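You operate a simulated robot arm through the tools that you are given. There is no shell and no other tool. Be economical: measure what you need, move in short steps, check, and stop when the job is done.

Carry out the task below with a simulated robot arm. There is one attempt and no reset: what you move stays moved.

Task
Lube the mouth of tube two and bring the expander over it.
Fine: load the brush at the tin, stand it back in its holder, shut the tin. The power stays off. Set down upright: lube brush.

Only the result counts: the job must be done as asked and must still hold three seconds after the hand-in. Knocking over, shifting, dropping, spilling or breaking anything else fails it.

Robot
A 6-joint arm with a two-finger parallel gripper, fixed in place. Base frame: the origin is at the foot of the arm, x ahead of it, y to its left, z up; the work surface is at about z = 0.76. Readings come in m, degrees, newtons and seconds.
With the tool pointing down near the work surface it reaches from about 0.26 to 0.68 m from the base axis. Its first joint turns from -66.0 to 66.0 degrees. Payload 2.9 kg.
The tool frame sits at the grasp point between the pads (the TCP): z along the fingers, y along the line on which they close. The tips reach 0.03 m beyond it. The gripper opens to 0.11 m. The fingers are 0.02 m wide and 0.01 m thick; the gripper's body (0.048 by 0.112 m) begins 0.055 m behind the TCP.
Orientation is that of the tool frame in the base frame, as a unit quaternion [w, x, y, z]. With the fingers straight down and closing along the base's y, the tool's x points along the base's -x, its y along +y and its z along -z.

Tools
- The arm moves only by the tool servo_tool. Its argument "steps" is text: rows parted by semicolons, each of 7 numbers parted by spaces: the shift along the tool's x, y, z in units of 400 mm (1.0 is 400 mm), then the turn, a rotation vector about the tool's x, y, z in units of 90 degrees (1.0 is 90 degrees), then the opening, from 0 (shut) to 1 (fully open). In form: dx dy dz rx ry rz grip; .... A call has 1 to 20 rows; each row is the pose to reach, as a shift and turn from the pose commanded when the call began, along the tool's axes at that moment. A call with a number of a shift or a turn outside -1 to 1 is refused whole. A row lasts 0.2 s, in which the tool goes at most 0.05 m and 8.6 degrees; a call with a longer step from one row to the next is refused whole, and so is a gripper value outside its range. Where a pose cannot be reached the arm comes as near as it can. A force on the tool above 60 N (or 10 N above the force at the start of the call, whichever is more), or a blocked arm, ends the call early, and 0.2 s more pass. Each finger travels about 0.108 m/s and halts on what it meets, pressing with about 43 N; the grip force reading is that of the motor and also rises with nothing between the fingers. The clock runs only during rows and for 0.2 s after the last one: add rows that repeat a pose to give the fingers time. The reply holds the time, the measured pose of the TCP, the force on the tool along the base axes, the opening and the grip force, in the units named above and with some noise, with the torque about the TCP (base axes, N m) and any sound that the robot's microphone picked up, and new pictures: "show" is both (left out), scene, wrist or none.
- Cameras (640 x 400 px; columns grow to the right, rows downward): "scene" is fixed at [0.0851, 0.4347, 1.3931]; the picture's right is [-0.70, -0.71, 0.00], its down [-0.34, 0.33, -0.88] and it looks along [0.62, -0.62, -0.47] (base axes); focal length 332 px, centre (320, 200). "wrist" rides on the gripper at [0.072, 0.017, -0.103] in the tool frame; the picture's right is [-0.23, 0.97, 0.00], its down [-0.76, -0.18, -0.62] and it looks along [-0.61, -0.14, 0.78] (tool axes); focal length 222 px, centre (320, 200). There is no depth. A picture from a camera that has moved, and an enlarged one, comes with that camera's place and axes in the base frame and with its lens.
- inspect(camera, box): a new picture of the part [left, top, right, bottom] of that camera's present view, enlarged. It takes no simulated time.
- job_done(): hands the job in; it is judged then, once.

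Work in short steps. Places have to be worked out from the pictures, the camera data and where the tool is seen: move nearer, look again, correct. Check each grasp and each placing, and mend what went wrong. You have 120 turns and 200 pictures in all, those below and enlarged ones among them. Open the gripper and draw the arm clear of the work before you hand the job in, unless the task says otherwise; then end with one line.

The tools are called after "Emit:" as a command line: name --argument value ..., lists and objects as JSON in quotes. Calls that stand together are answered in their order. servo_tool: Moves the arm, as the interface text tells. Its arguments: {"type":"object","properties":{"steps":{"type":"string"},"show":{"type":"string","enum":["both","scene","wrist","none"]}},"required":["steps"]} The other tools are called the same way: inspect (camera, box) takes an enlarged picture of a part of a camera's view; job_done () hands the job in.

At the start:

```text
time: 0.0
tcp_pos: [0.3782, 0.0799, 1.1853]
orientation: [0.001, -0.001, 1.0, 0.0]
contact_force: [0.4, 0.8, -0.4]
ft_torque: [-0.01, 0.0, -0.02]
finger_gap: 0.1101
finger_force: 0.1
```

scene: 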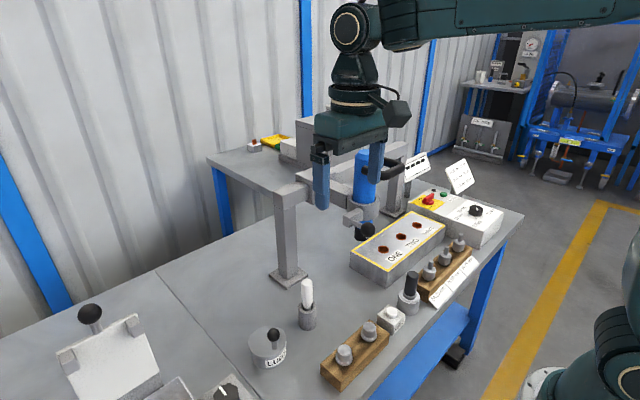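
wrist: 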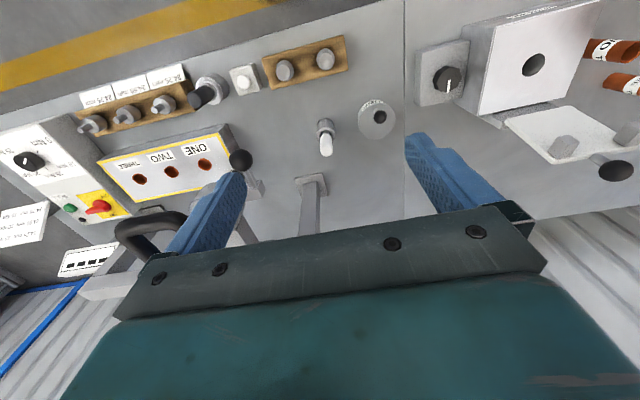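

I start by enlarging the pictures to identify the parts.

Emit:
inspect --camera "scene" --box '[200, 240, 440, 400]'

Emit:
inspect --camera "scene" --box '[320, 130, 540, 290]'

Emit:
inspect --camera "wrist" --box '[60, 40, 420, 265]'

```text
2.50 times, centred on (320, 320) of scene
camera zoom: at [0.0851, 0.4347, 1.3931], right [-0.7, -0.71, 0.0], down [-0.34, 0.33, -0.88], along [0.62, -0.62, -0.47], focal length 830 px, centre (320, -100)
```

zoom: 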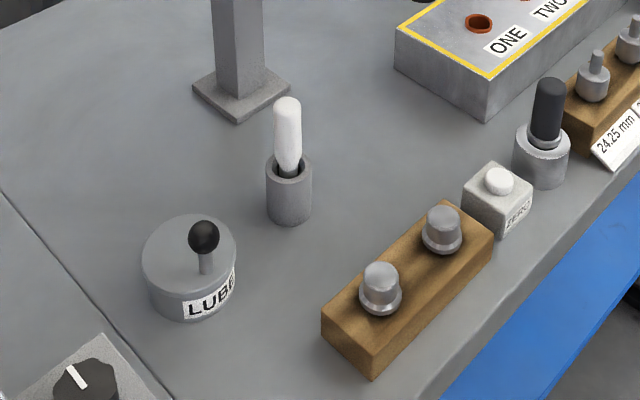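

```text
2.50 times, centred on (430, 210) of scene
camera zoom: at [0.0851, 0.4347, 1.3931], right [-0.7, -0.71, 0.0], down [-0.34, 0.33, -0.88], along [0.62, -0.62, -0.47], focal length 830 px, centre (45, 175)
```

zoom: 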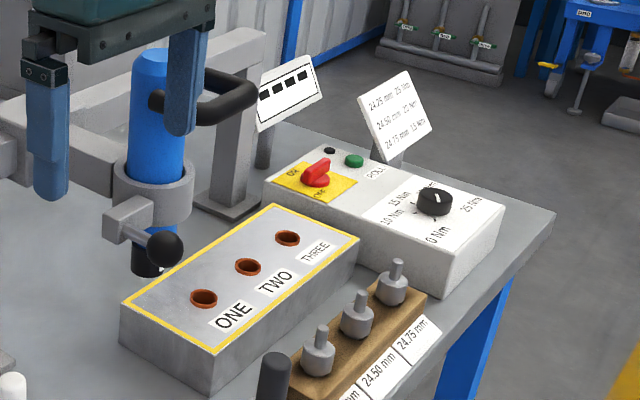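

```text
1.78 times, centred on (240, 152) of wrist
camera zoom: at [0.3061, 0.0955, 1.2887], right [0.23, 0.97, 0.0], down [0.76, -0.18, 0.62], along [0.61, -0.14, -0.78], focal length 395 px, centre (462, 284)
```

zoom: 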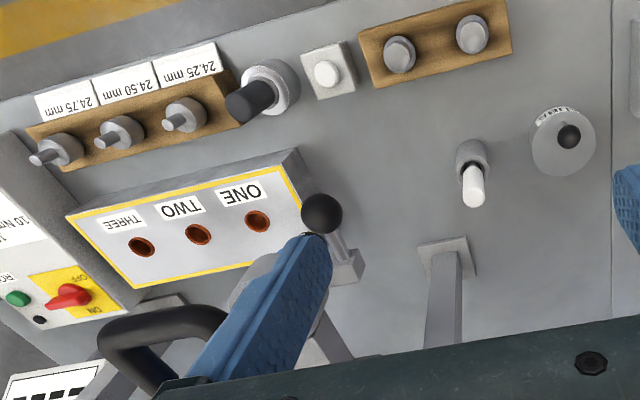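

The lube tin is near (0.49, 0.18), the brush near (0.49, 0.065), and the tubes at x≈0.50 with tube two at y≈-0.32. I lower toward the tin and brush for a better view.

Emit:
servo_tool --steps "0 0.04 0.11 0 0 0 1; 0 0.08 0.22 0 0 0 1; 0 0.12 0.33 0 0 0 1; 0 0.16 0.44 0 0 0 1; 0 0.16 0.44 0 0 0 1"

```text
time: 1.2
tcp_pos: [0.3776, 0.1441, 1.0095]
orientation: [0.001, 0.0, 1.0, 0.0]
contact_force: [0.7, 0.3, 0.0]
ft_torque: [-0.02, 0.03, -0.04]
finger_gap: 0.11
finger_force: 0.0
camera wrist: at [0.3058, 0.1599, 1.1123], right [0.23, 0.97, 0.0], down [0.76, -0.18, 0.62], along [0.61, -0.14, -0.78], focal length 222 px, centre (320, 200)
```

scene: 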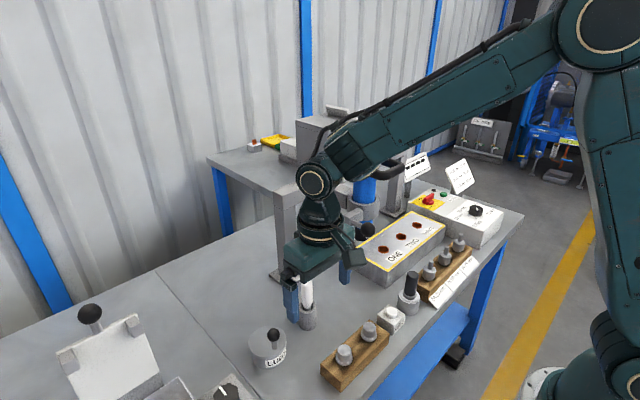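
wrist: 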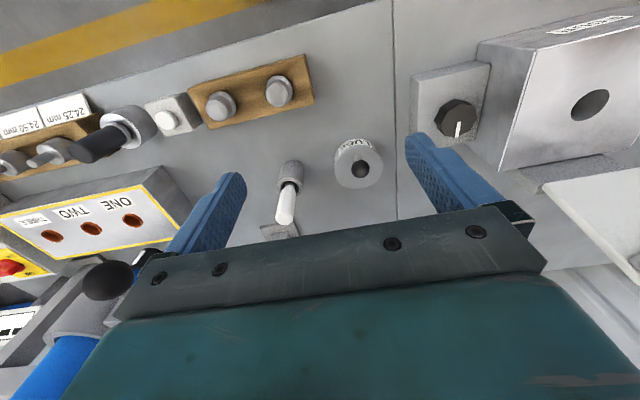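

Closer look at the tin and brush from here.

Emit:
inspect --camera "wrist" --box '[240, 120, 400, 220]'

Emit:
inspect --camera "wrist" --box '[0, 160, 320, 360]'

```text
4.00 times, centred on (320, 170) of wrist
camera zoom: at [0.3058, 0.1599, 1.1123], right [0.23, 0.97, 0.0], down [0.76, -0.18, 0.62], along [0.61, -0.14, -0.78], focal length 888 px, centre (320, 320)
```

zoom: 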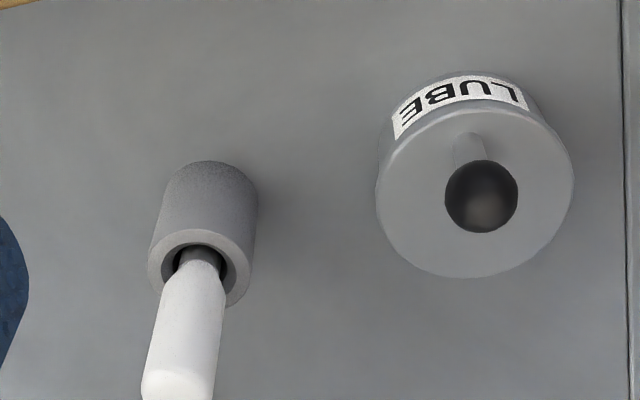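

```text
2.00 times, centred on (160, 260) of wrist
camera zoom: at [0.3058, 0.1599, 1.1123], right [0.23, 0.97, 0.0], down [0.76, -0.18, 0.62], along [0.61, -0.14, -0.78], focal length 444 px, centre (640, 80)
```

zoom: 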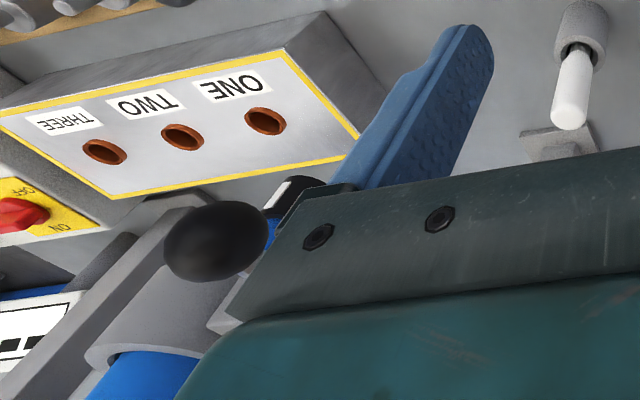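

Tin lid ≈ (0.50, 0.179), top z≈0.80, ø80 mm; knob off-centre toward the base at x≈0.476 — maybe hinged or swivel. I enlarge the scene view to find the lid's mechanism and the expander.

Emit:
inspect --camera "scene" --box '[236, 315, 300, 375]'

Emit:
inspect --camera "scene" --box '[260, 90, 420, 290]'

```text
6.67 times, centred on (268, 345) of scene
camera zoom: at [0.0851, 0.4347, 1.3931], right [-0.7, -0.71, 0.0], down [-0.34, 0.33, -0.88], along [0.62, -0.62, -0.47], focal length 2214 px, centre (667, -767)
```

zoom: 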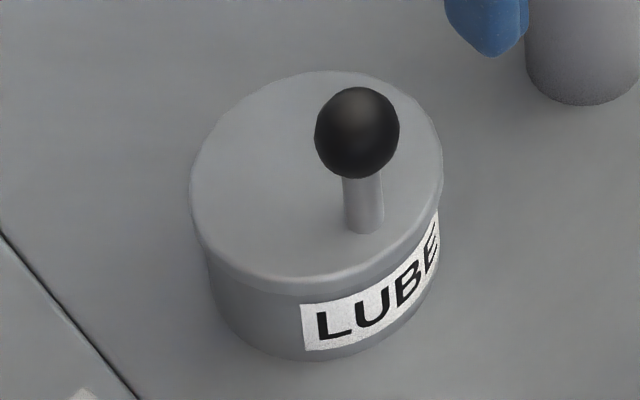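

```text
2.00 times, centred on (340, 190) of scene
camera zoom: at [0.0851, 0.4347, 1.3931], right [-0.7, -0.71, 0.0], down [-0.34, 0.33, -0.88], along [0.62, -0.62, -0.47], focal length 664 px, centre (280, 220)
```

zoom: 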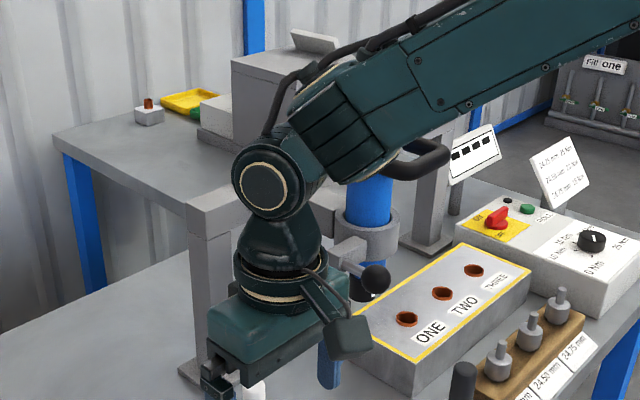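

The expander sits at about (0.50, -0.126) with its ball lever at (0.42, -0.04, 1.02). First the tin: I move above the lid knob (≈0.476, 0.179, 0.842) and check.

Emit:
servo_tool --steps "-0.08 0.03 0.03 0 0 0 0.8; -0.16 0.06 0.08 0 0 0 0.6; -0.245 0.0875 0.14 0 0 0 0.5; -0.245 0.0875 0.2 0 0 0 0.5; -0.245 0.0875 0.2 0 0 0 0.5"

Emit:
inspect --camera "scene" --box '[200, 250, 360, 390]'

```text
time: 2.4
tcp_pos: [0.4762, 0.1788, 0.9281]
orientation: [0.0, 0.001, 1.0, 0.001]
contact_force: [0.7, -0.1, -0.2]
ft_torque: [0.02, -0.02, -0.01]
finger_gap: 0.0552
finger_force: 0.2
camera wrist: at [0.4033, 0.194, 1.0323], right [0.23, 0.97, 0.0], down [0.76, -0.18, 0.62], along [0.61, -0.14, -0.78], focal length 222 px, centre (320, 200)
```

scene: 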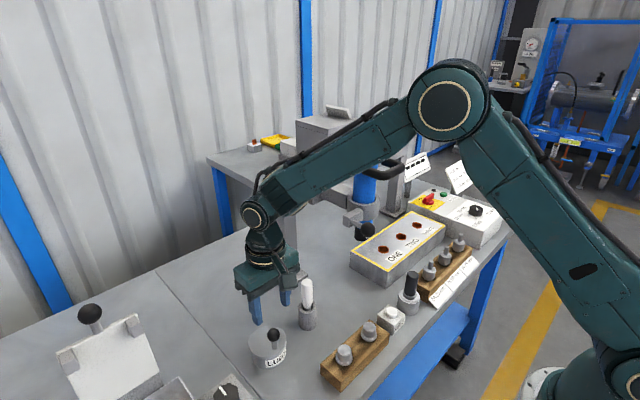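
wrist: 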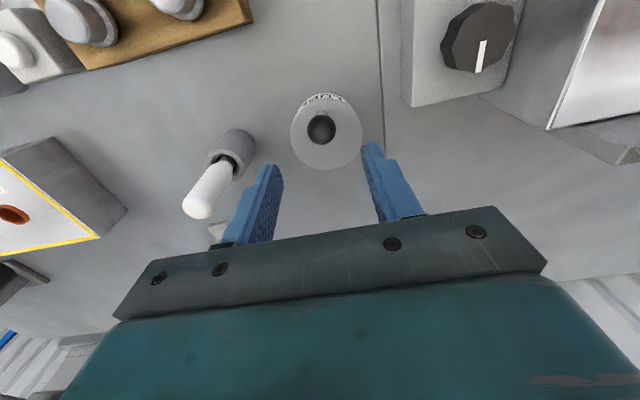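

```text
2.86 times, centred on (280, 320) of scene
camera zoom: at [0.0851, 0.4347, 1.3931], right [-0.7, -0.71, 0.0], down [-0.34, 0.33, -0.88], along [0.62, -0.62, -0.47], focal length 949 px, centre (434, -143)
```

zoom: 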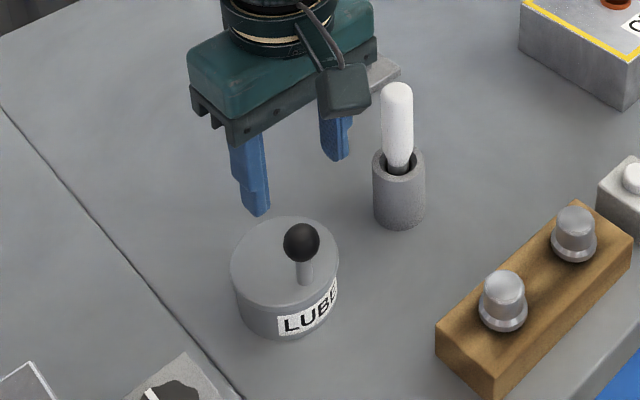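

The knob checks out at (0.475, 0.178). I descend and close on it.

Emit:
servo_tool --steps "0 0 0.1 0 0 0 0.5; 0 0 0.21 0 0 0 0.5; 0 0 0.21 0 0 0 0.5; 0 0 0.21 0 0 0 0; 0 0 0.21 0 0 0 0; 0 0 0.21 0 0 0 0"

Emit:
inspect --camera "scene" --box '[200, 250, 360, 390]'

```text
time: 3.8
tcp_pos: [0.4763, 0.181, 0.8446]
orientation: [0.001, -0.001, 1.0, 0.0]
contact_force: [4.1, 18.4, -8.1]
ft_torque: [0.12, 0.24, 0.0]
finger_gap: 0.025
finger_force: 45.1
camera wrist: at [0.4042, 0.1949, 0.9486], right [0.22, 0.97, 0.0], down [0.76, -0.18, 0.62], along [0.61, -0.14, -0.78], focal length 222 px, centre (320, 200)
```

scene: 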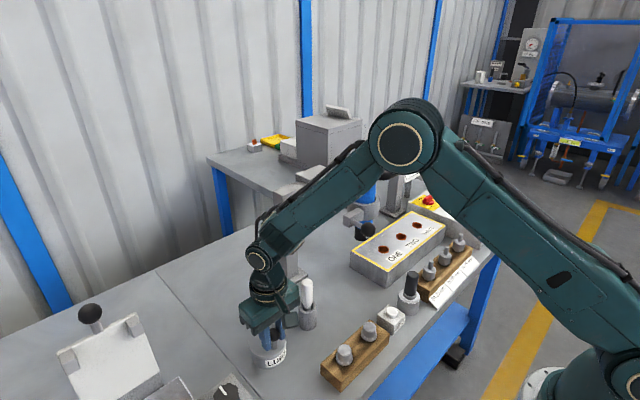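
wrist: 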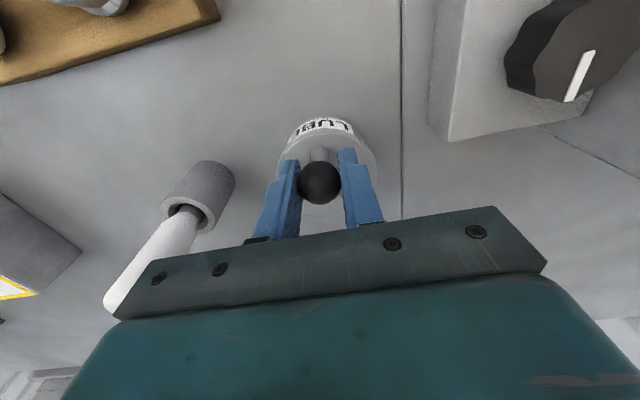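

```text
2.86 times, centred on (280, 320) of scene
camera zoom: at [0.0853, 0.4351, 1.3929], right [-0.7, -0.71, 0.0], down [-0.34, 0.33, -0.88], along [0.62, -0.62, -0.47], focal length 949 px, centre (434, -143)
```

zoom: 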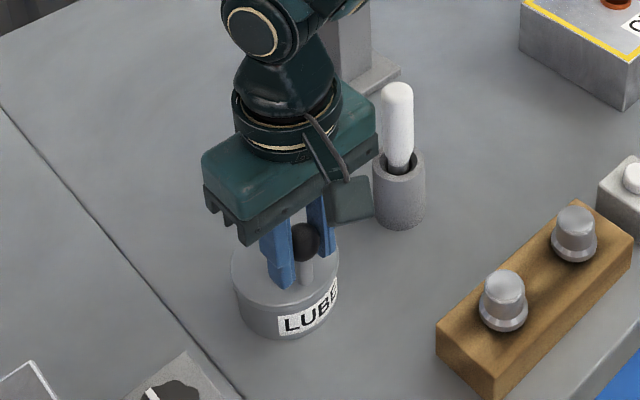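

Knob held (gap 25 mm). I try a small lift along the hinge arc (assumed hinge at the far edge) and read forces.

Emit:
servo_tool --steps "-0.008 0.005 -0.01 0 0 0 0; -0.016 0.005 -0.021 0 0 0 0; -0.016 0.005 -0.021 0 0 0 0"

Emit:
inspect --camera "scene" --box '[230, 290, 310, 380]'

```text
time: 4.6
tcp_pos: [0.4805, 0.1804, 0.8532]
orientation: [-0.004, 0.0, 1.0, -0.001]
contact_force: [-12.7, 6.0, -10.1]
ft_torque: [0.07, 1.2, -0.03]
finger_gap: 0.0254
finger_force: 45.3
camera wrist: at [0.4092, 0.1957, 0.9569], right [0.23, 0.97, 0.0], down [0.77, -0.18, 0.62], along [0.6, -0.14, -0.79], focal length 222 px, centre (320, 200)
```

scene: 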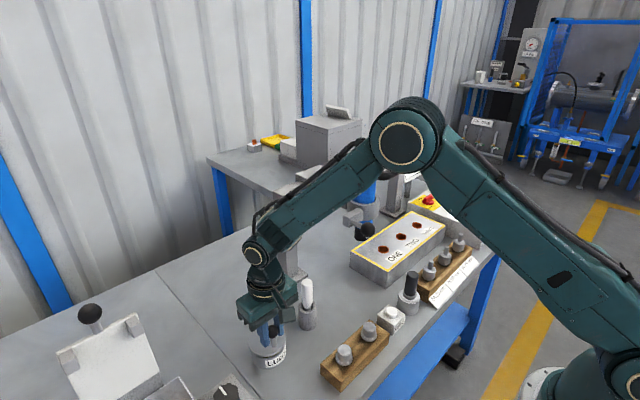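
wrist: 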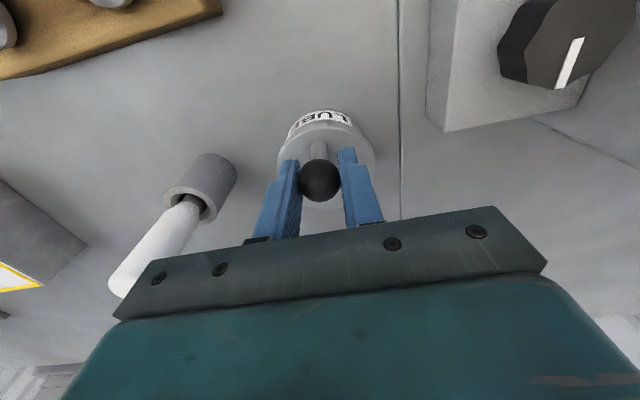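

```text
4.44 times, centred on (270, 335) of scene
camera zoom: at [0.0849, 0.4349, 1.393], right [-0.7, -0.71, 0.0], down [-0.34, 0.33, -0.88], along [0.62, -0.62, -0.47], focal length 1476 px, centre (542, -400)
```

zoom: 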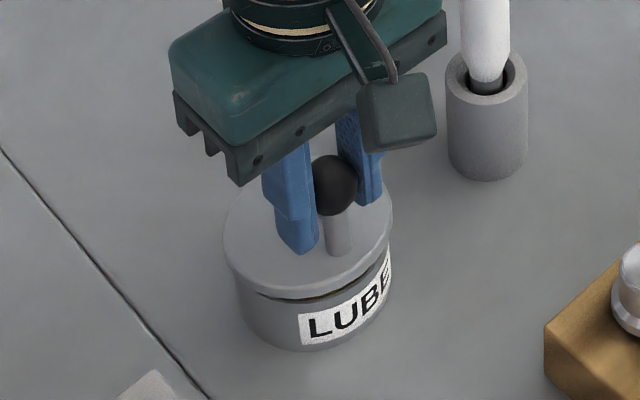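

The lid is hinged at the far side and opening. I continue on the arc, now turning the hand with the lid to ease the torque.

Emit:
servo_tool --steps "0 0 0 0 0.08 0 0; -0.017 0 -0.019 0 0.165 0 0; -0.037 0 -0.036 0 0.25 0 0; -0.0585 0 -0.0495 0 0.335 0 0; -0.0585 0 -0.0495 0 0.335 0 0"

Emit:
inspect --camera "scene" --box '[230, 280, 310, 380]'

```text
time: 5.8
tcp_pos: [0.4961, 0.1798, 0.8683]
orientation: [-0.226, -0.009, 0.974, 0.012]
contact_force: [2.7, 8.9, -4.9]
ft_torque: [0.05, -0.05, -0.14]
finger_gap: 0.0252
finger_force: 44.3
out of reach, approached as far as the arm can: row 4, 5
stopped in row 5: the force on the tool passed its limit at 68 N (the readings are from after the stop); the commanded pose is now the measured one
camera wrist: at [0.478, 0.1917, 0.9938], right [0.2, 0.98, -0.07], down [0.96, -0.18, 0.22], along [0.2, -0.11, -0.97], focal length 222 px, centre (320, 200)
```

scene: 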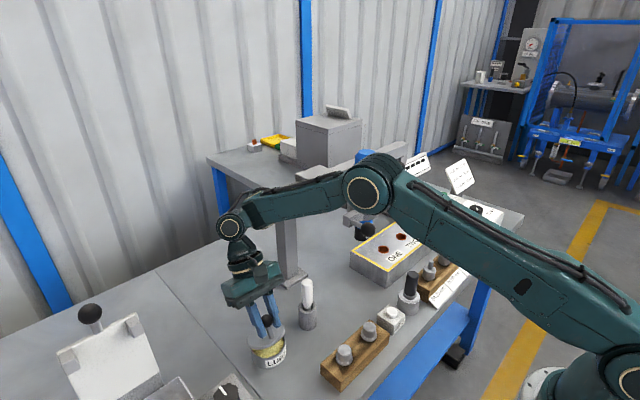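
wrist: 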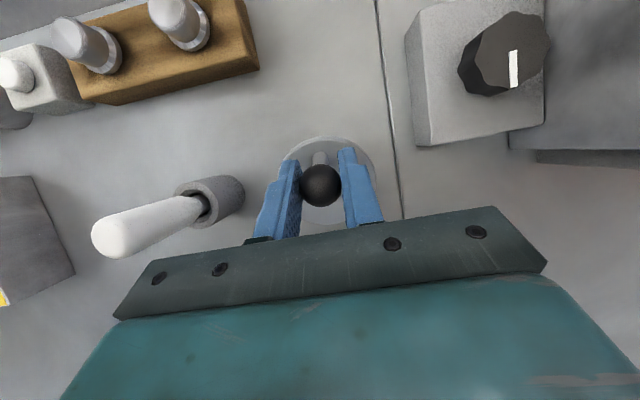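

```text
4.00 times, centred on (270, 330) of scene
camera zoom: at [0.0852, 0.4349, 1.393], right [-0.7, -0.71, 0.0], down [-0.34, 0.33, -0.88], along [0.62, -0.62, -0.47], focal length 1328 px, centre (520, -320)
```

zoom: 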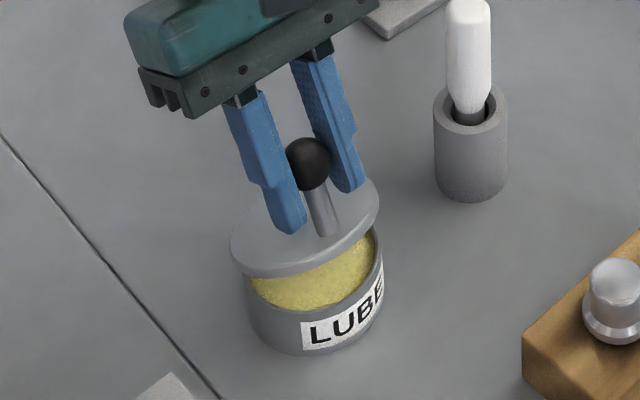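

The lid is about 26° open, with lube visible. I keep the tilt (limit reached) and translate along the arc, letting the ball turn between the pads.

Emit:
servo_tool --steps "-0.008 0 -0.0126 0 0 0 0; -0.0158 0 -0.0252 0 0 0 0; -0.0255 0 -0.037 0 0 0 0; -0.0358 0 -0.0475 0 0 0 0; -0.0358 0 -0.0475 0 0 0 0" --show "none"

Emit:
inspect --camera "scene" --box '[230, 280, 310, 380]'

```text
time: 6.9
tcp_pos: [0.5181, 0.181, 0.8707]
orientation: [-0.208, -0.024, 0.978, -0.011]
contact_force: [-4.7, 6.9, 2.4]
ft_torque: [-0.06, 0.22, -0.13]
finger_gap: 0.0254
finger_force: 44.5
out of reach, approached as far as the arm can: row 2, 3, 4
stopped in row 5: the force on the tool passed its limit at 71 N (the readings are from after the stop); the commanded pose is now the measured one
```

```text
4.00 times, centred on (270, 330) of scene
camera zoom: at [0.085, 0.4348, 1.393], right [-0.7, -0.71, 0.0], down [-0.34, 0.33, -0.88], along [0.62, -0.62, -0.47], focal length 1328 px, centre (520, -320)
```

zoom: 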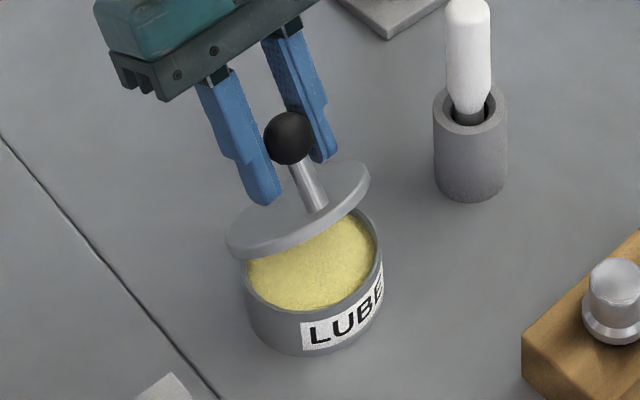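

I check the ball's seat between the pads on the wrist camera before continuing.

Emit:
inspect --camera "wrist" --box '[240, 120, 400, 220]'

```text
4.00 times, centred on (320, 170) of wrist
camera zoom: at [0.4942, 0.1961, 0.9949], right [0.16, 0.98, -0.1], down [0.96, -0.13, 0.26], along [0.24, -0.14, -0.96], focal length 888 px, centre (320, 320)
```

zoom: 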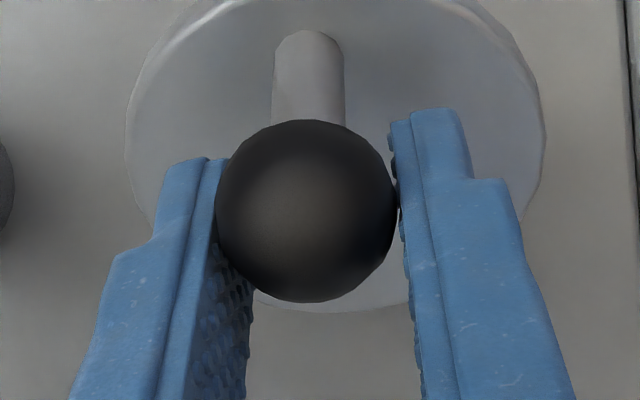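

The ball slid about 9 mm to the pad's edge, so my arc was slightly off. I open slightly to see whether the lid stays by itself.

Emit:
servo_tool --steps "0 0 0 0 0 0 0.4; 0 0 0 0 0 0 0.4" --show "wrist"

Emit:
inspect --camera "scene" --box '[230, 280, 310, 380]'

```text
time: 7.5
tcp_pos: [0.5196, 0.18, 0.8705]
orientation: [-0.207, -0.022, 0.978, -0.01]
contact_force: [-0.6, -0.7, 0.2]
ft_torque: [-0.02, 0.01, 0.01]
finger_gap: 0.044
finger_force: 0.0
camera wrist: at [0.4947, 0.1953, 0.9948], right [0.16, 0.98, -0.1], down [0.96, -0.13, 0.26], along [0.24, -0.14, -0.96], focal length 222 px, centre (320, 200)
```

wrist: 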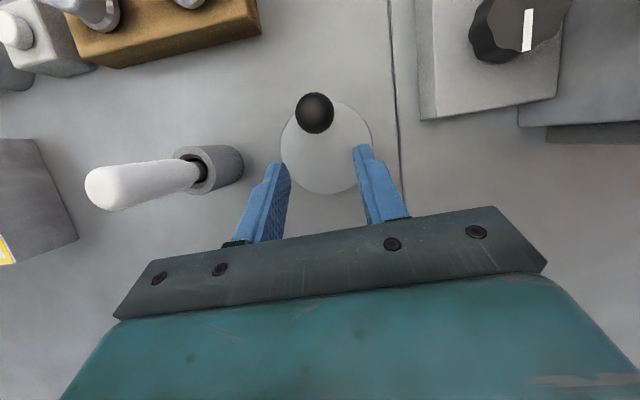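

```text
4.00 times, centred on (270, 330) of scene
camera zoom: at [0.0851, 0.4347, 1.3931], right [-0.7, -0.71, 0.0], down [-0.34, 0.33, -0.88], along [0.62, -0.62, -0.47], focal length 1328 px, centre (520, -320)
```

zoom: 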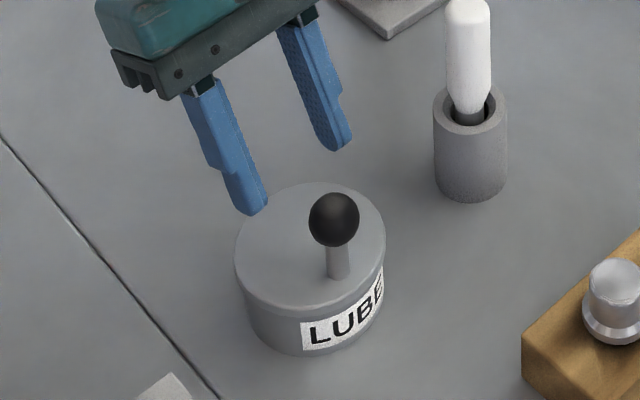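

The lid falls shut when let go, so it must be carried over past vertical. I go back above the knob with the hand tilted -20° so that it can turn with the lid for most of the swing.

Emit:
servo_tool --steps "0.0305 0 -0.0685 0 -0.08 0 0.5; 0.0965 0 -0.0939 -0.003 -0.165 0.01 0.5; 0.1536 0 -0.0685 -0.005 -0.25 0.015 0.5; 0.17 0 -0.04 -0.006 -0.335 0.02 0.5; 0.182 0 -0.0025 -0.007 -0.42 0.026 0.5; 0.182 0 -0.0025 -0.008 -0.487 0.03 0.5; 0.182 0 -0.0025 -0.008 -0.487 0.03 0.5" --show "wrist"

Emit:
inspect --camera "wrist" --box '[240, 120, 400, 220]'

```text
time: 9.1
tcp_pos: [0.4531, 0.177, 0.9011]
orientation: [0.173, -0.001, 0.985, 0.0]
contact_force: [0.6, -0.4, -0.3]
ft_torque: [-0.01, 0.0, 0.0]
finger_gap: 0.0552
finger_force: 0.0
camera wrist: at [0.3501, 0.1909, 0.9742], right [0.21, 0.97, 0.08], down [0.5, -0.18, 0.85], along [0.84, -0.14, -0.53], focal length 222 px, centre (320, 200)
```

wrist: 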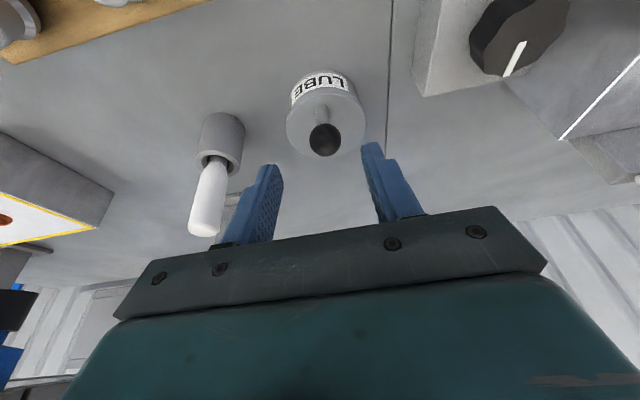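

```text
4.00 times, centred on (320, 170) of wrist
camera zoom: at [0.3501, 0.1909, 0.9742], right [0.21, 0.97, 0.08], down [0.5, -0.18, 0.85], along [0.84, -0.14, -0.53], focal length 888 px, centre (320, 320)
```

zoom: 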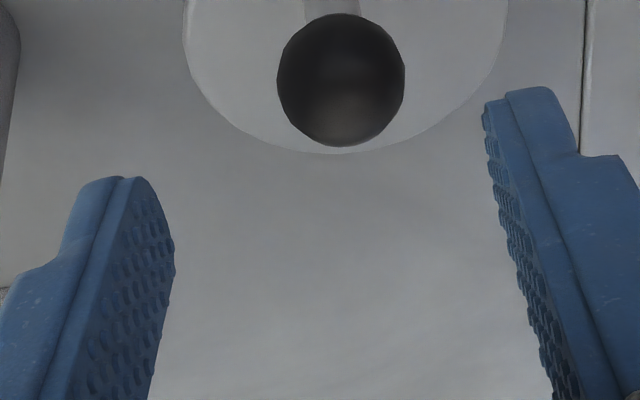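

Ball is straight ahead: 65 mm along the tool axis, 4 mm in +y. I advance and close.

Emit:
servo_tool --steps "0 0.01 0.08 0 0 0 0.5; 0 0.01 0.158 0 0 0 0.5; 0 0.01 0.158 0 0 0 0.3; 0 0.01 0.158 0 0 0 0; 0 0.01 0.158 0 0 0 0; 0 0.01 0.158 0 0 0 0" --show "none"

Emit:
inspect --camera "wrist" --box '[240, 120, 400, 220]'

```text
time: 10.5
tcp_pos: [0.476, 0.1801, 0.8403]
orientation: [0.173, -0.001, 0.985, -0.001]
contact_force: [3.6, -2.9, -3.1]
ft_torque: [0.02, -0.02, -0.02]
finger_gap: 0.0247
finger_force: 44.9
```

```text
4.00 times, centred on (320, 170) of wrist
camera zoom: at [0.3734, 0.1954, 0.9139], right [0.21, 0.97, 0.08], down [0.5, -0.18, 0.85], along [0.84, -0.14, -0.53], focal length 888 px, centre (320, 320)
```

zoom: 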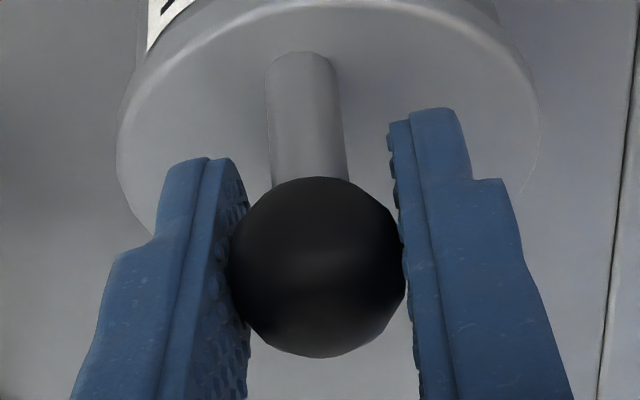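

Ball is exactly centred now. Refitting gives the hinge at (0.538, 0.811), radius 69 mm; I follow that arc to 40° with the hand turning along.

Emit:
servo_tool --steps "-0.0116 0 -0.0098 0 0.0556 0 0; -0.0232 0 -0.0192 0 0.111 0 0; -0.0362 0 -0.0268 0 0.167 0 0; -0.0491 0 -0.034 0 0.222 0 0; -0.0632 0 -0.0393 0 0.278 0 0; -0.0773 0 -0.0443 0 0.333 0 0; -0.0921 0 -0.0471 0 0.378 0 0; -0.1069 0 -0.0495 0 0.4 0 0" --show "none"

Emit:
inspect --camera "wrist" --box '[240, 120, 400, 220]'

```text
time: 12.3
tcp_pos: [0.5075, 0.18, 0.8726]
orientation: [-0.141, 0.001, 0.99, -0.002]
contact_force: [15.1, -18.3, -20.2]
ft_torque: [-0.03, -0.42, -0.02]
finger_gap: 0.025
finger_force: 44.9
```

```text
4.00 times, centred on (320, 170) of wrist
camera zoom: at [0.4674, 0.196, 0.9932], right [0.22, 0.97, -0.07], down [0.91, -0.18, 0.38], along [0.36, -0.14, -0.92], focal length 888 px, centre (320, 320)
```

zoom: 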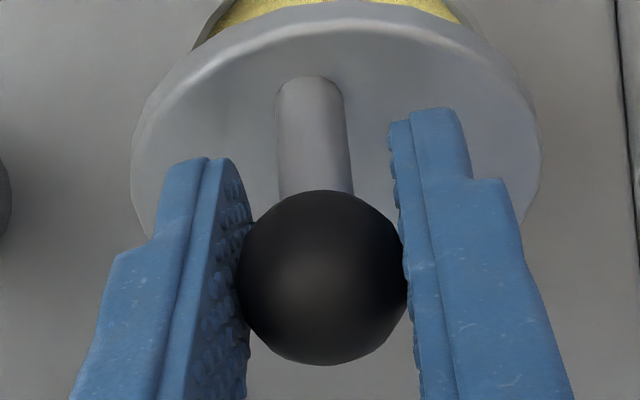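

Good, ball stays centred; force suggests a slightly smaller radius. Continue to 75° with radius trimmed 1.3 mm.

Emit:
servo_tool --steps "-0.0137 0.005 -0.0065 0 0 0 0; -0.0262 0.005 -0.0148 0 0 0 0; -0.0393 0.005 -0.0217 0 -0.01 0 0; -0.0527 0.005 -0.0276 0 -0.02 0 0; -0.0668 0.005 -0.0319 0 -0.035 0 0; -0.0808 0.005 -0.0354 0 -0.05 0 0" --show "none"

Emit:
inspect --camera "wrist" --box '[240, 120, 400, 220]'

```text
time: 13.7
tcp_pos: [0.5408, 0.1798, 0.8804]
orientation: [-0.105, 0.0, 0.994, -0.002]
contact_force: [-14.6, -30.9, 7.1]
ft_torque: [-0.14, 1.21, 0.14]
finger_gap: 0.0252
finger_force: 45.3
```

```text
4.00 times, centred on (320, 170) of wrist
camera zoom: at [0.492, 0.1961, 0.9969], right [0.22, 0.97, -0.05], down [0.88, -0.17, 0.45], along [0.43, -0.14, -0.89], focal length 888 px, centre (320, 320)
```

zoom: 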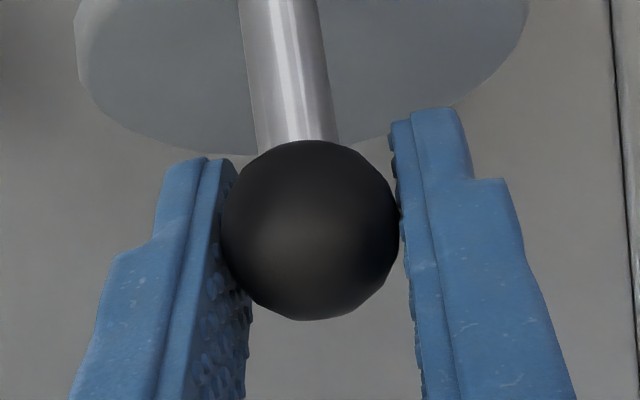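

Lid ≈62° open, ball lags 5 mm but is held. I correct the sideways load and carry on over the top.

Emit:
servo_tool --steps "0 -0.012 0 0 0.04 0 0; -0.0145 -0.012 -0.0013 0 0.05 0 0; -0.0295 -0.012 -0.0009 0 0.05 0 0; -0.0441 -0.012 0.0006 0 0.05 0 0; -0.0584 -0.012 0.0032 0 0.04 0 0" --show "none"

Emit:
inspect --camera "wrist" --box '[240, 120, 400, 220]'

```text
time: 14.9
tcp_pos: [0.5653, 0.1794, 0.8738]
orientation: [-0.13, -0.004, 0.992, 0.001]
contact_force: [-10.0, 11.5, 16.8]
ft_torque: [0.01, 1.14, -0.06]
finger_gap: 0.0247
finger_force: 45.6
```

```text
4.00 times, centred on (320, 170) of wrist
camera zoom: at [0.5225, 0.1951, 0.9935], right [0.21, 0.98, -0.06], down [0.9, -0.17, 0.41], along [0.39, -0.14, -0.91], focal length 888 px, centre (320, 320)
```

zoom: 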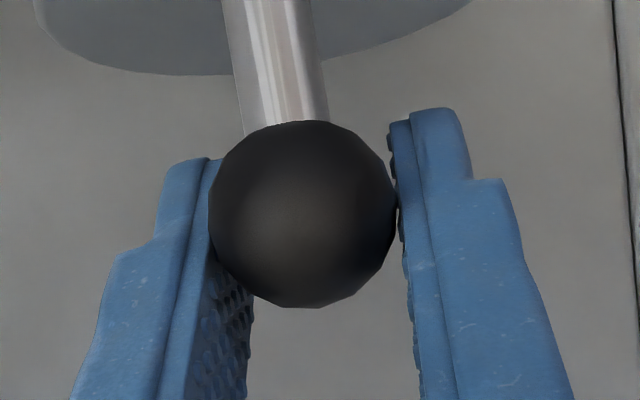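

Lid ≈80°, close to balance, with the ball near the pad edge. I make a brisk push of 10° more and open while moving, so the lid tips over.

Emit:
servo_tool --steps "-0.03 0 0.0025 0 0.02 0 0; -0.058 0 0.01 0 0 0 0.6; -0.058 0 0.01 0 0 0 0.8; -0.058 0 0.01 0 0 0 0.8"

Emit:
inspect --camera "scene" --box '[230, 280, 310, 380]'

```text
time: 15.2
tcp_pos: [0.5701, 0.1808, 0.8732]
orientation: [-0.131, -0.013, 0.991, 0.005]
contact_force: [-0.1, 9.4, -1.1]
ft_torque: [-0.08, 0.06, -0.17]
finger_gap: 0.0247
finger_force: 44.8
out of reach, approached as far as the arm can: row 1
stopped in row 1: the force on the tool passed its limit at 79 N (the readings are from after the stop); the commanded pose is now the measured one
camera wrist: at [0.5272, 0.193, 0.9913], right [0.19, 0.98, -0.05], down [0.9, -0.16, 0.4], along [0.39, -0.12, -0.91], focal length 222 px, centre (320, 200)
```

scene: 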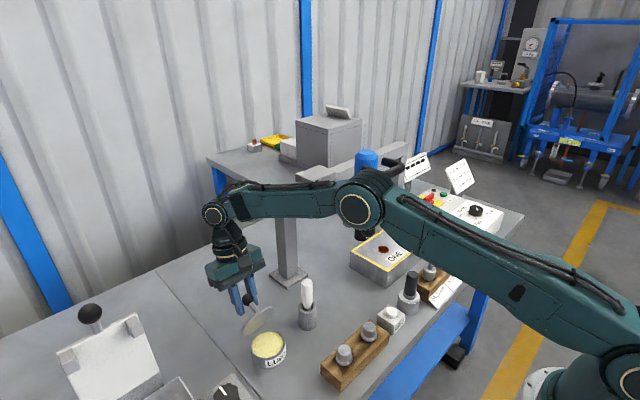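
wrist: 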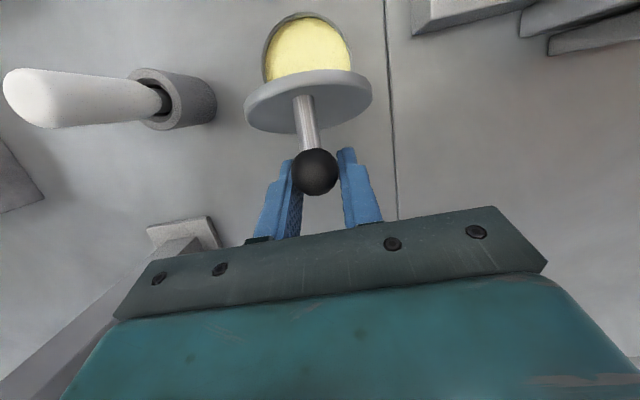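

```text
4.00 times, centred on (270, 330) of scene
camera zoom: at [0.0851, 0.4349, 1.393], right [-0.7, -0.71, 0.0], down [-0.34, 0.33, -0.88], along [0.62, -0.62, -0.47], focal length 1328 px, centre (520, -320)
```

zoom: 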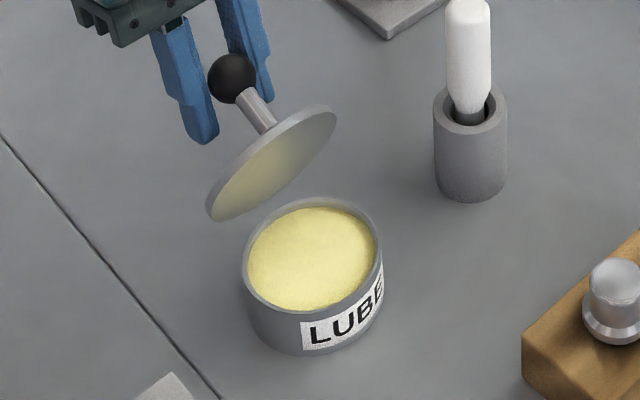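

The forward tilt ran into the reach limit. I take tilt out while pushing forward and release past vertical.

Emit:
servo_tool --steps "0 -0.004 0 0 -0.06 0 0; -0.01 -0.004 0 0 -0.1 0 0; -0.035 -0.004 0.003 0 -0.12 0 0; -0.064 -0.004 0.011 0 -0.14 0 0.5; -0.064 -0.004 0.011 0 -0.14 0 0.8; -0.064 -0.004 0.011 0 -0.14 0 0.8"

Emit:
inspect --camera "scene" --box '[230, 280, 310, 380]'

```text
time: 16.6
tcp_pos: [0.5947, 0.1787, 0.8613]
orientation: [-0.022, -0.012, 1.0, 0.006]
contact_force: [0.6, 0.3, -0.2]
ft_torque: [-0.04, 0.0, -0.01]
finger_gap: 0.0881
finger_force: 0.1
camera wrist: at [0.5271, 0.1906, 0.9681], right [0.2, 0.98, 0.0], down [0.79, -0.17, 0.59], along [0.58, -0.12, -0.81], focal length 222 px, centre (320, 200)
```

scene: 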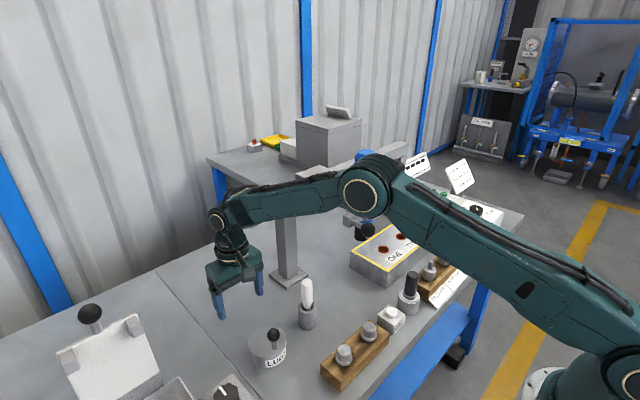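
wrist: 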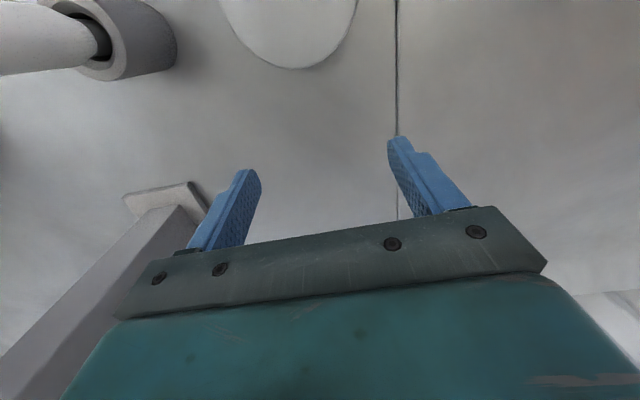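

```text
4.00 times, centred on (270, 330) of scene
camera zoom: at [0.0851, 0.4347, 1.3931], right [-0.7, -0.71, 0.0], down [-0.34, 0.33, -0.88], along [0.62, -0.62, -0.47], focal length 1328 px, centre (520, -320)
```

zoom: 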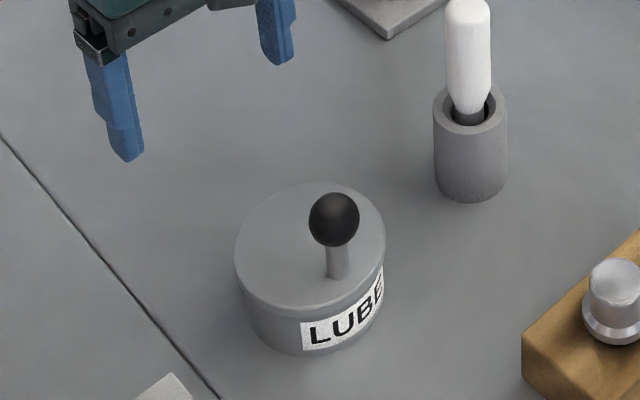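

It fell shut again. Better plan: grasp the knob with the hand tilted back -60°, so the hand can rotate rigidly with the lid for ~72° with no slipping. Moving to that pre-grasp.

Emit:
servo_tool --steps "0.004 0.002 -0.1 0.002 -0.087 0.001 0.5; 0.0836 0.004 -0.1965 0.004 -0.174 0.003 0.5; 0.1846 0.004 -0.217 0.006 -0.26 0.004 0.5; 0.2845 0.004 -0.2128 0.008 -0.347 0.005 0.5; 0.3709 0.004 -0.184 0.01 -0.434 0.006 0.5; 0.4311 0.004 -0.1313 0.012 -0.52 0.008 0.5; 0.4416 0.004 -0.0683 0.014 -0.607 0.009 0.5; 0.439 0.004 -0.0096 0.015 -0.694 0.01 0.5; 0.439 0.004 -0.0096 0.015 -0.694 0.01 0.5"

Emit:
inspect --camera "wrist" --box '[240, 120, 400, 220]'

```text
time: 18.6
tcp_pos: [0.4202, 0.1756, 0.8719]
orientation: [0.499, 0.0, 0.867, 0.001]
contact_force: [0.3, -0.3, 1.0]
ft_torque: [0.0, -0.01, -0.01]
finger_gap: 0.055
finger_force: 0.1
camera wrist: at [0.2936, 0.1913, 0.8617], right [0.11, 0.97, 0.2], down [-0.16, -0.18, 0.97], along [0.98, -0.14, 0.14], focal length 222 px, centre (320, 200)
```

scene: 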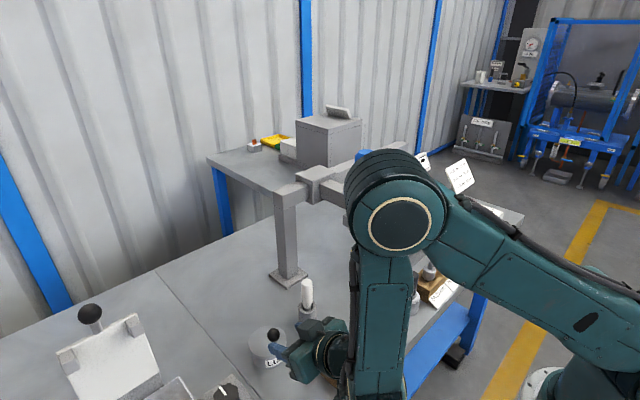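
wrist: 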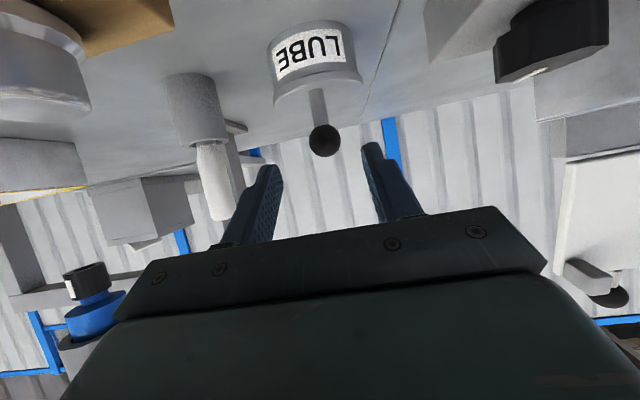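

```text
4.00 times, centred on (320, 170) of wrist
camera zoom: at [0.2936, 0.1913, 0.8617], right [0.11, 0.97, 0.2], down [-0.16, -0.18, 0.97], along [0.98, -0.14, 0.14], focal length 888 px, centre (320, 320)
```

zoom: 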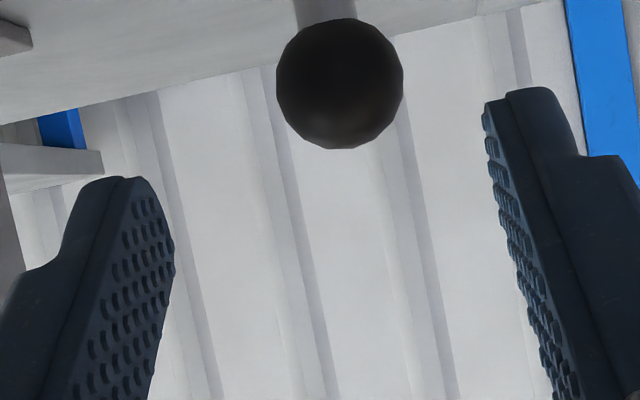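

Tilt -60° works; ball is 64 mm ahead. I advance, grasping it ~4 mm toward the pad's front side to leave margin for slip.

Emit:
servo_tool --steps "0.008 0.01 0.06 0 0 0 0.5; 0.008 0.01 0.12 0 0 0 0.5; 0.008 0.01 0.159 0 0 0 0.5; 0.008 0.01 0.159 0 0 0 0.3; 0.008 0.01 0.159 0 0 0 0; 0.008 0.01 0.159 0 0 0 0; 0.008 0.01 0.159 0 0 0 0" --show "none"

Emit:
inspect --camera "wrist" --box '[240, 120, 400, 220]'

```text
time: 20.2
tcp_pos: [0.4713, 0.1795, 0.8375]
orientation: [0.5, 0.001, 0.866, 0.0]
contact_force: [4.2, 0.6, -4.2]
ft_torque: [-0.02, 0.07, 0.02]
finger_gap: 0.0246
finger_force: 45.6
```

```text
4.00 times, centred on (320, 170) of wrist
camera zoom: at [0.3465, 0.1956, 0.8266], right [0.11, 0.97, 0.2], down [-0.16, -0.18, 0.97], along [0.98, -0.14, 0.13], focal length 888 px, centre (320, 320)
```

zoom: 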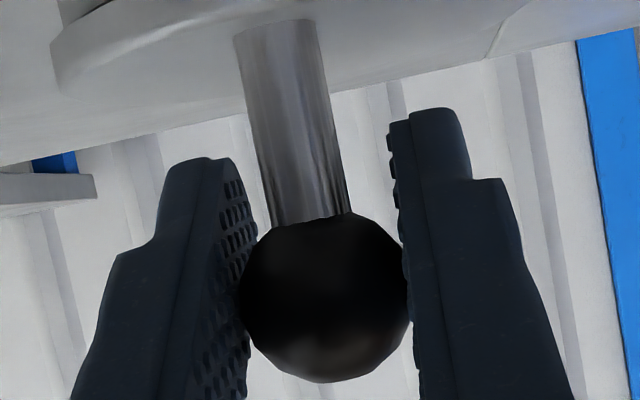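

Ball grasped ~5 mm forward of centre as wanted. Now I rotate hand and lid rigidly about the hinge by 64°.

Emit:
servo_tool --steps "-0.0249 0 -0.0019 0 0.0889 0 0; -0.0498 0 -0.0008 0 0.1778 0 0; -0.0743 0 0.0042 0 0.2667 0 0; -0.0979 0 0.0125 0 0.3556 0 0; -0.12 0 0.0239 0 0.4444 0 0; -0.1405 0 0.0384 0 0.5333 0 0; -0.1584 0 0.0554 0 0.6222 0 0; -0.1743 0 0.0749 0 0.7111 0 0" --show "none"

Emit:
inspect --camera "wrist" --box '[240, 120, 400, 220]'

```text
time: 22.0
tcp_pos: [0.5354, 0.1806, 0.8837]
orientation: [-0.031, 0.0, 1.0, 0.002]
contact_force: [14.5, 3.4, -2.9]
ft_torque: [0.04, -1.29, 0.05]
finger_gap: 0.0254
finger_force: 45.1
```

```text
4.00 times, centred on (320, 170) of wrist
camera zoom: at [0.4699, 0.1949, 0.992], right [0.23, 0.97, -0.01], down [0.8, -0.18, 0.57], along [0.56, -0.14, -0.82], focal length 888 px, centre (320, 320)
```

zoom: 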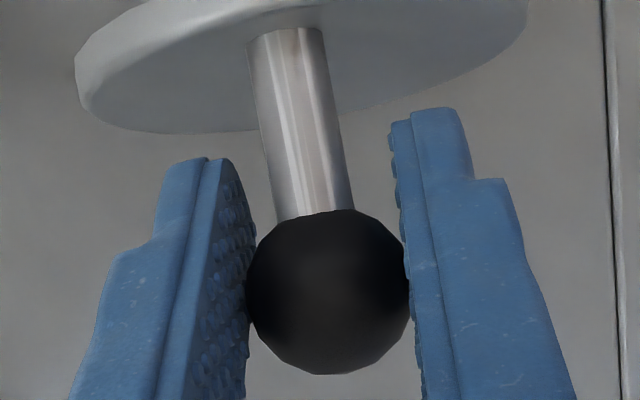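

No slip and hand upright with the lid at ~64°. Now translate the rest of the arc to ~96°.

Emit:
servo_tool --steps "-0.012 0 0 0 0.02 0 0; -0.0243 0 -0.0003 0 0.04 0 0; -0.0363 0 0.001 0 0.05 0 0; -0.0483 0 0.003 0 0.05 0 0; -0.06 0 0.006 0 0.05 0 0; -0.0717 0 0.0095 0 0.05 0 0; -0.083 0 0.014 0 0.045 0 0; -0.0939 0 0.0191 0 0.04 0 0" --show "wrist"

Emit:
inspect --camera "scene" --box '[230, 280, 310, 380]'

```text
time: 23.8
tcp_pos: [0.5687, 0.1805, 0.8736]
orientation: [-0.067, 0.0, 0.998, 0.002]
contact_force: [-14.4, 11.9, 7.5]
ft_torque: [0.0, 1.22, 0.0]
finger_gap: 0.0248
finger_force: 45.2
camera wrist: at [0.5118, 0.1952, 0.9857], right [0.22, 0.97, -0.03], down [0.84, -0.18, 0.52], along [0.5, -0.14, -0.86], focal length 222 px, centre (320, 200)
```

wrist: 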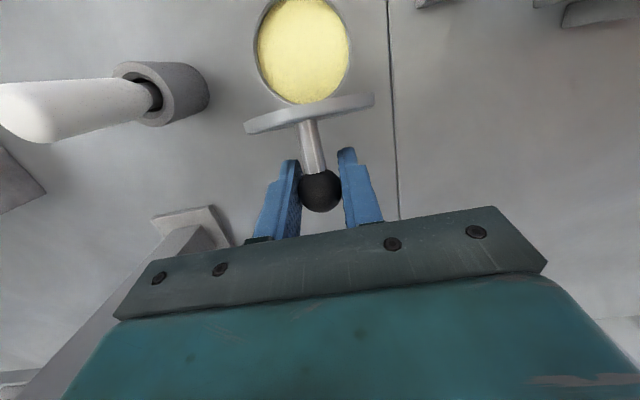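

```text
4.00 times, centred on (270, 330) of scene
camera zoom: at [0.0846, 0.4349, 1.393], right [-0.7, -0.71, 0.0], down [-0.34, 0.33, -0.88], along [0.63, -0.62, -0.47], focal length 1328 px, centre (520, -320)
```

zoom: 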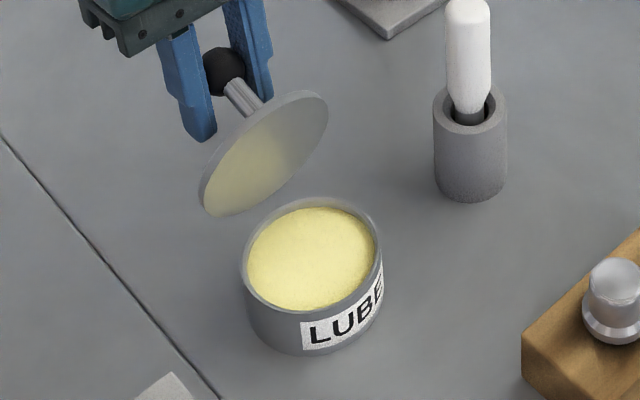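

Ball still centred, lid near 90°. Continue further over to ~115°.

Emit:
servo_tool --steps "-0.011 0 0.0046 0 0 0 0; -0.0225 0 0.0093 0 -0.01 0 0; -0.033 0 0.0156 0 -0.02 0 0; -0.0436 0 0.0219 0 -0.03 0 0; -0.053 0 0.0295 0 -0.04 0 0; -0.0625 0 0.037 0 -0.05 0 0" --show "wrist"

Emit:
inspect --camera "scene" --box '[230, 280, 310, 380]'

```text
time: 25.2
tcp_pos: [0.5935, 0.1754, 0.8534]
orientation: [-0.028, 0.004, 1.0, -0.001]
contact_force: [-0.4, 0.5, -0.1]
ft_torque: [-0.02, 0.04, 0.04]
finger_gap: 0.0
finger_force: 37.9
camera wrist: at [0.5272, 0.1918, 0.96], right [0.23, 0.97, -0.01], down [0.79, -0.18, 0.58], along [0.56, -0.15, -0.81], focal length 222 px, centre (320, 200)
```

wrist: 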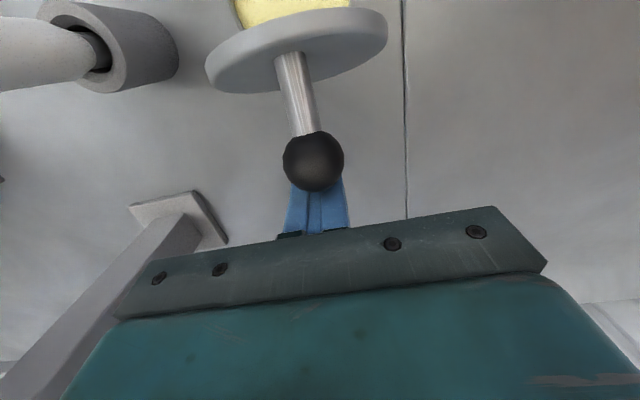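

```text
4.00 times, centred on (270, 330) of scene
camera zoom: at [0.0851, 0.4347, 1.3931], right [-0.7, -0.71, 0.0], down [-0.34, 0.33, -0.88], along [0.62, -0.62, -0.47], focal length 1328 px, centre (520, -320)
```

zoom: 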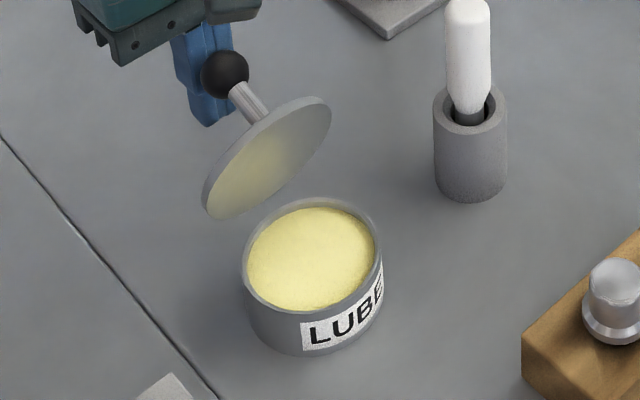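

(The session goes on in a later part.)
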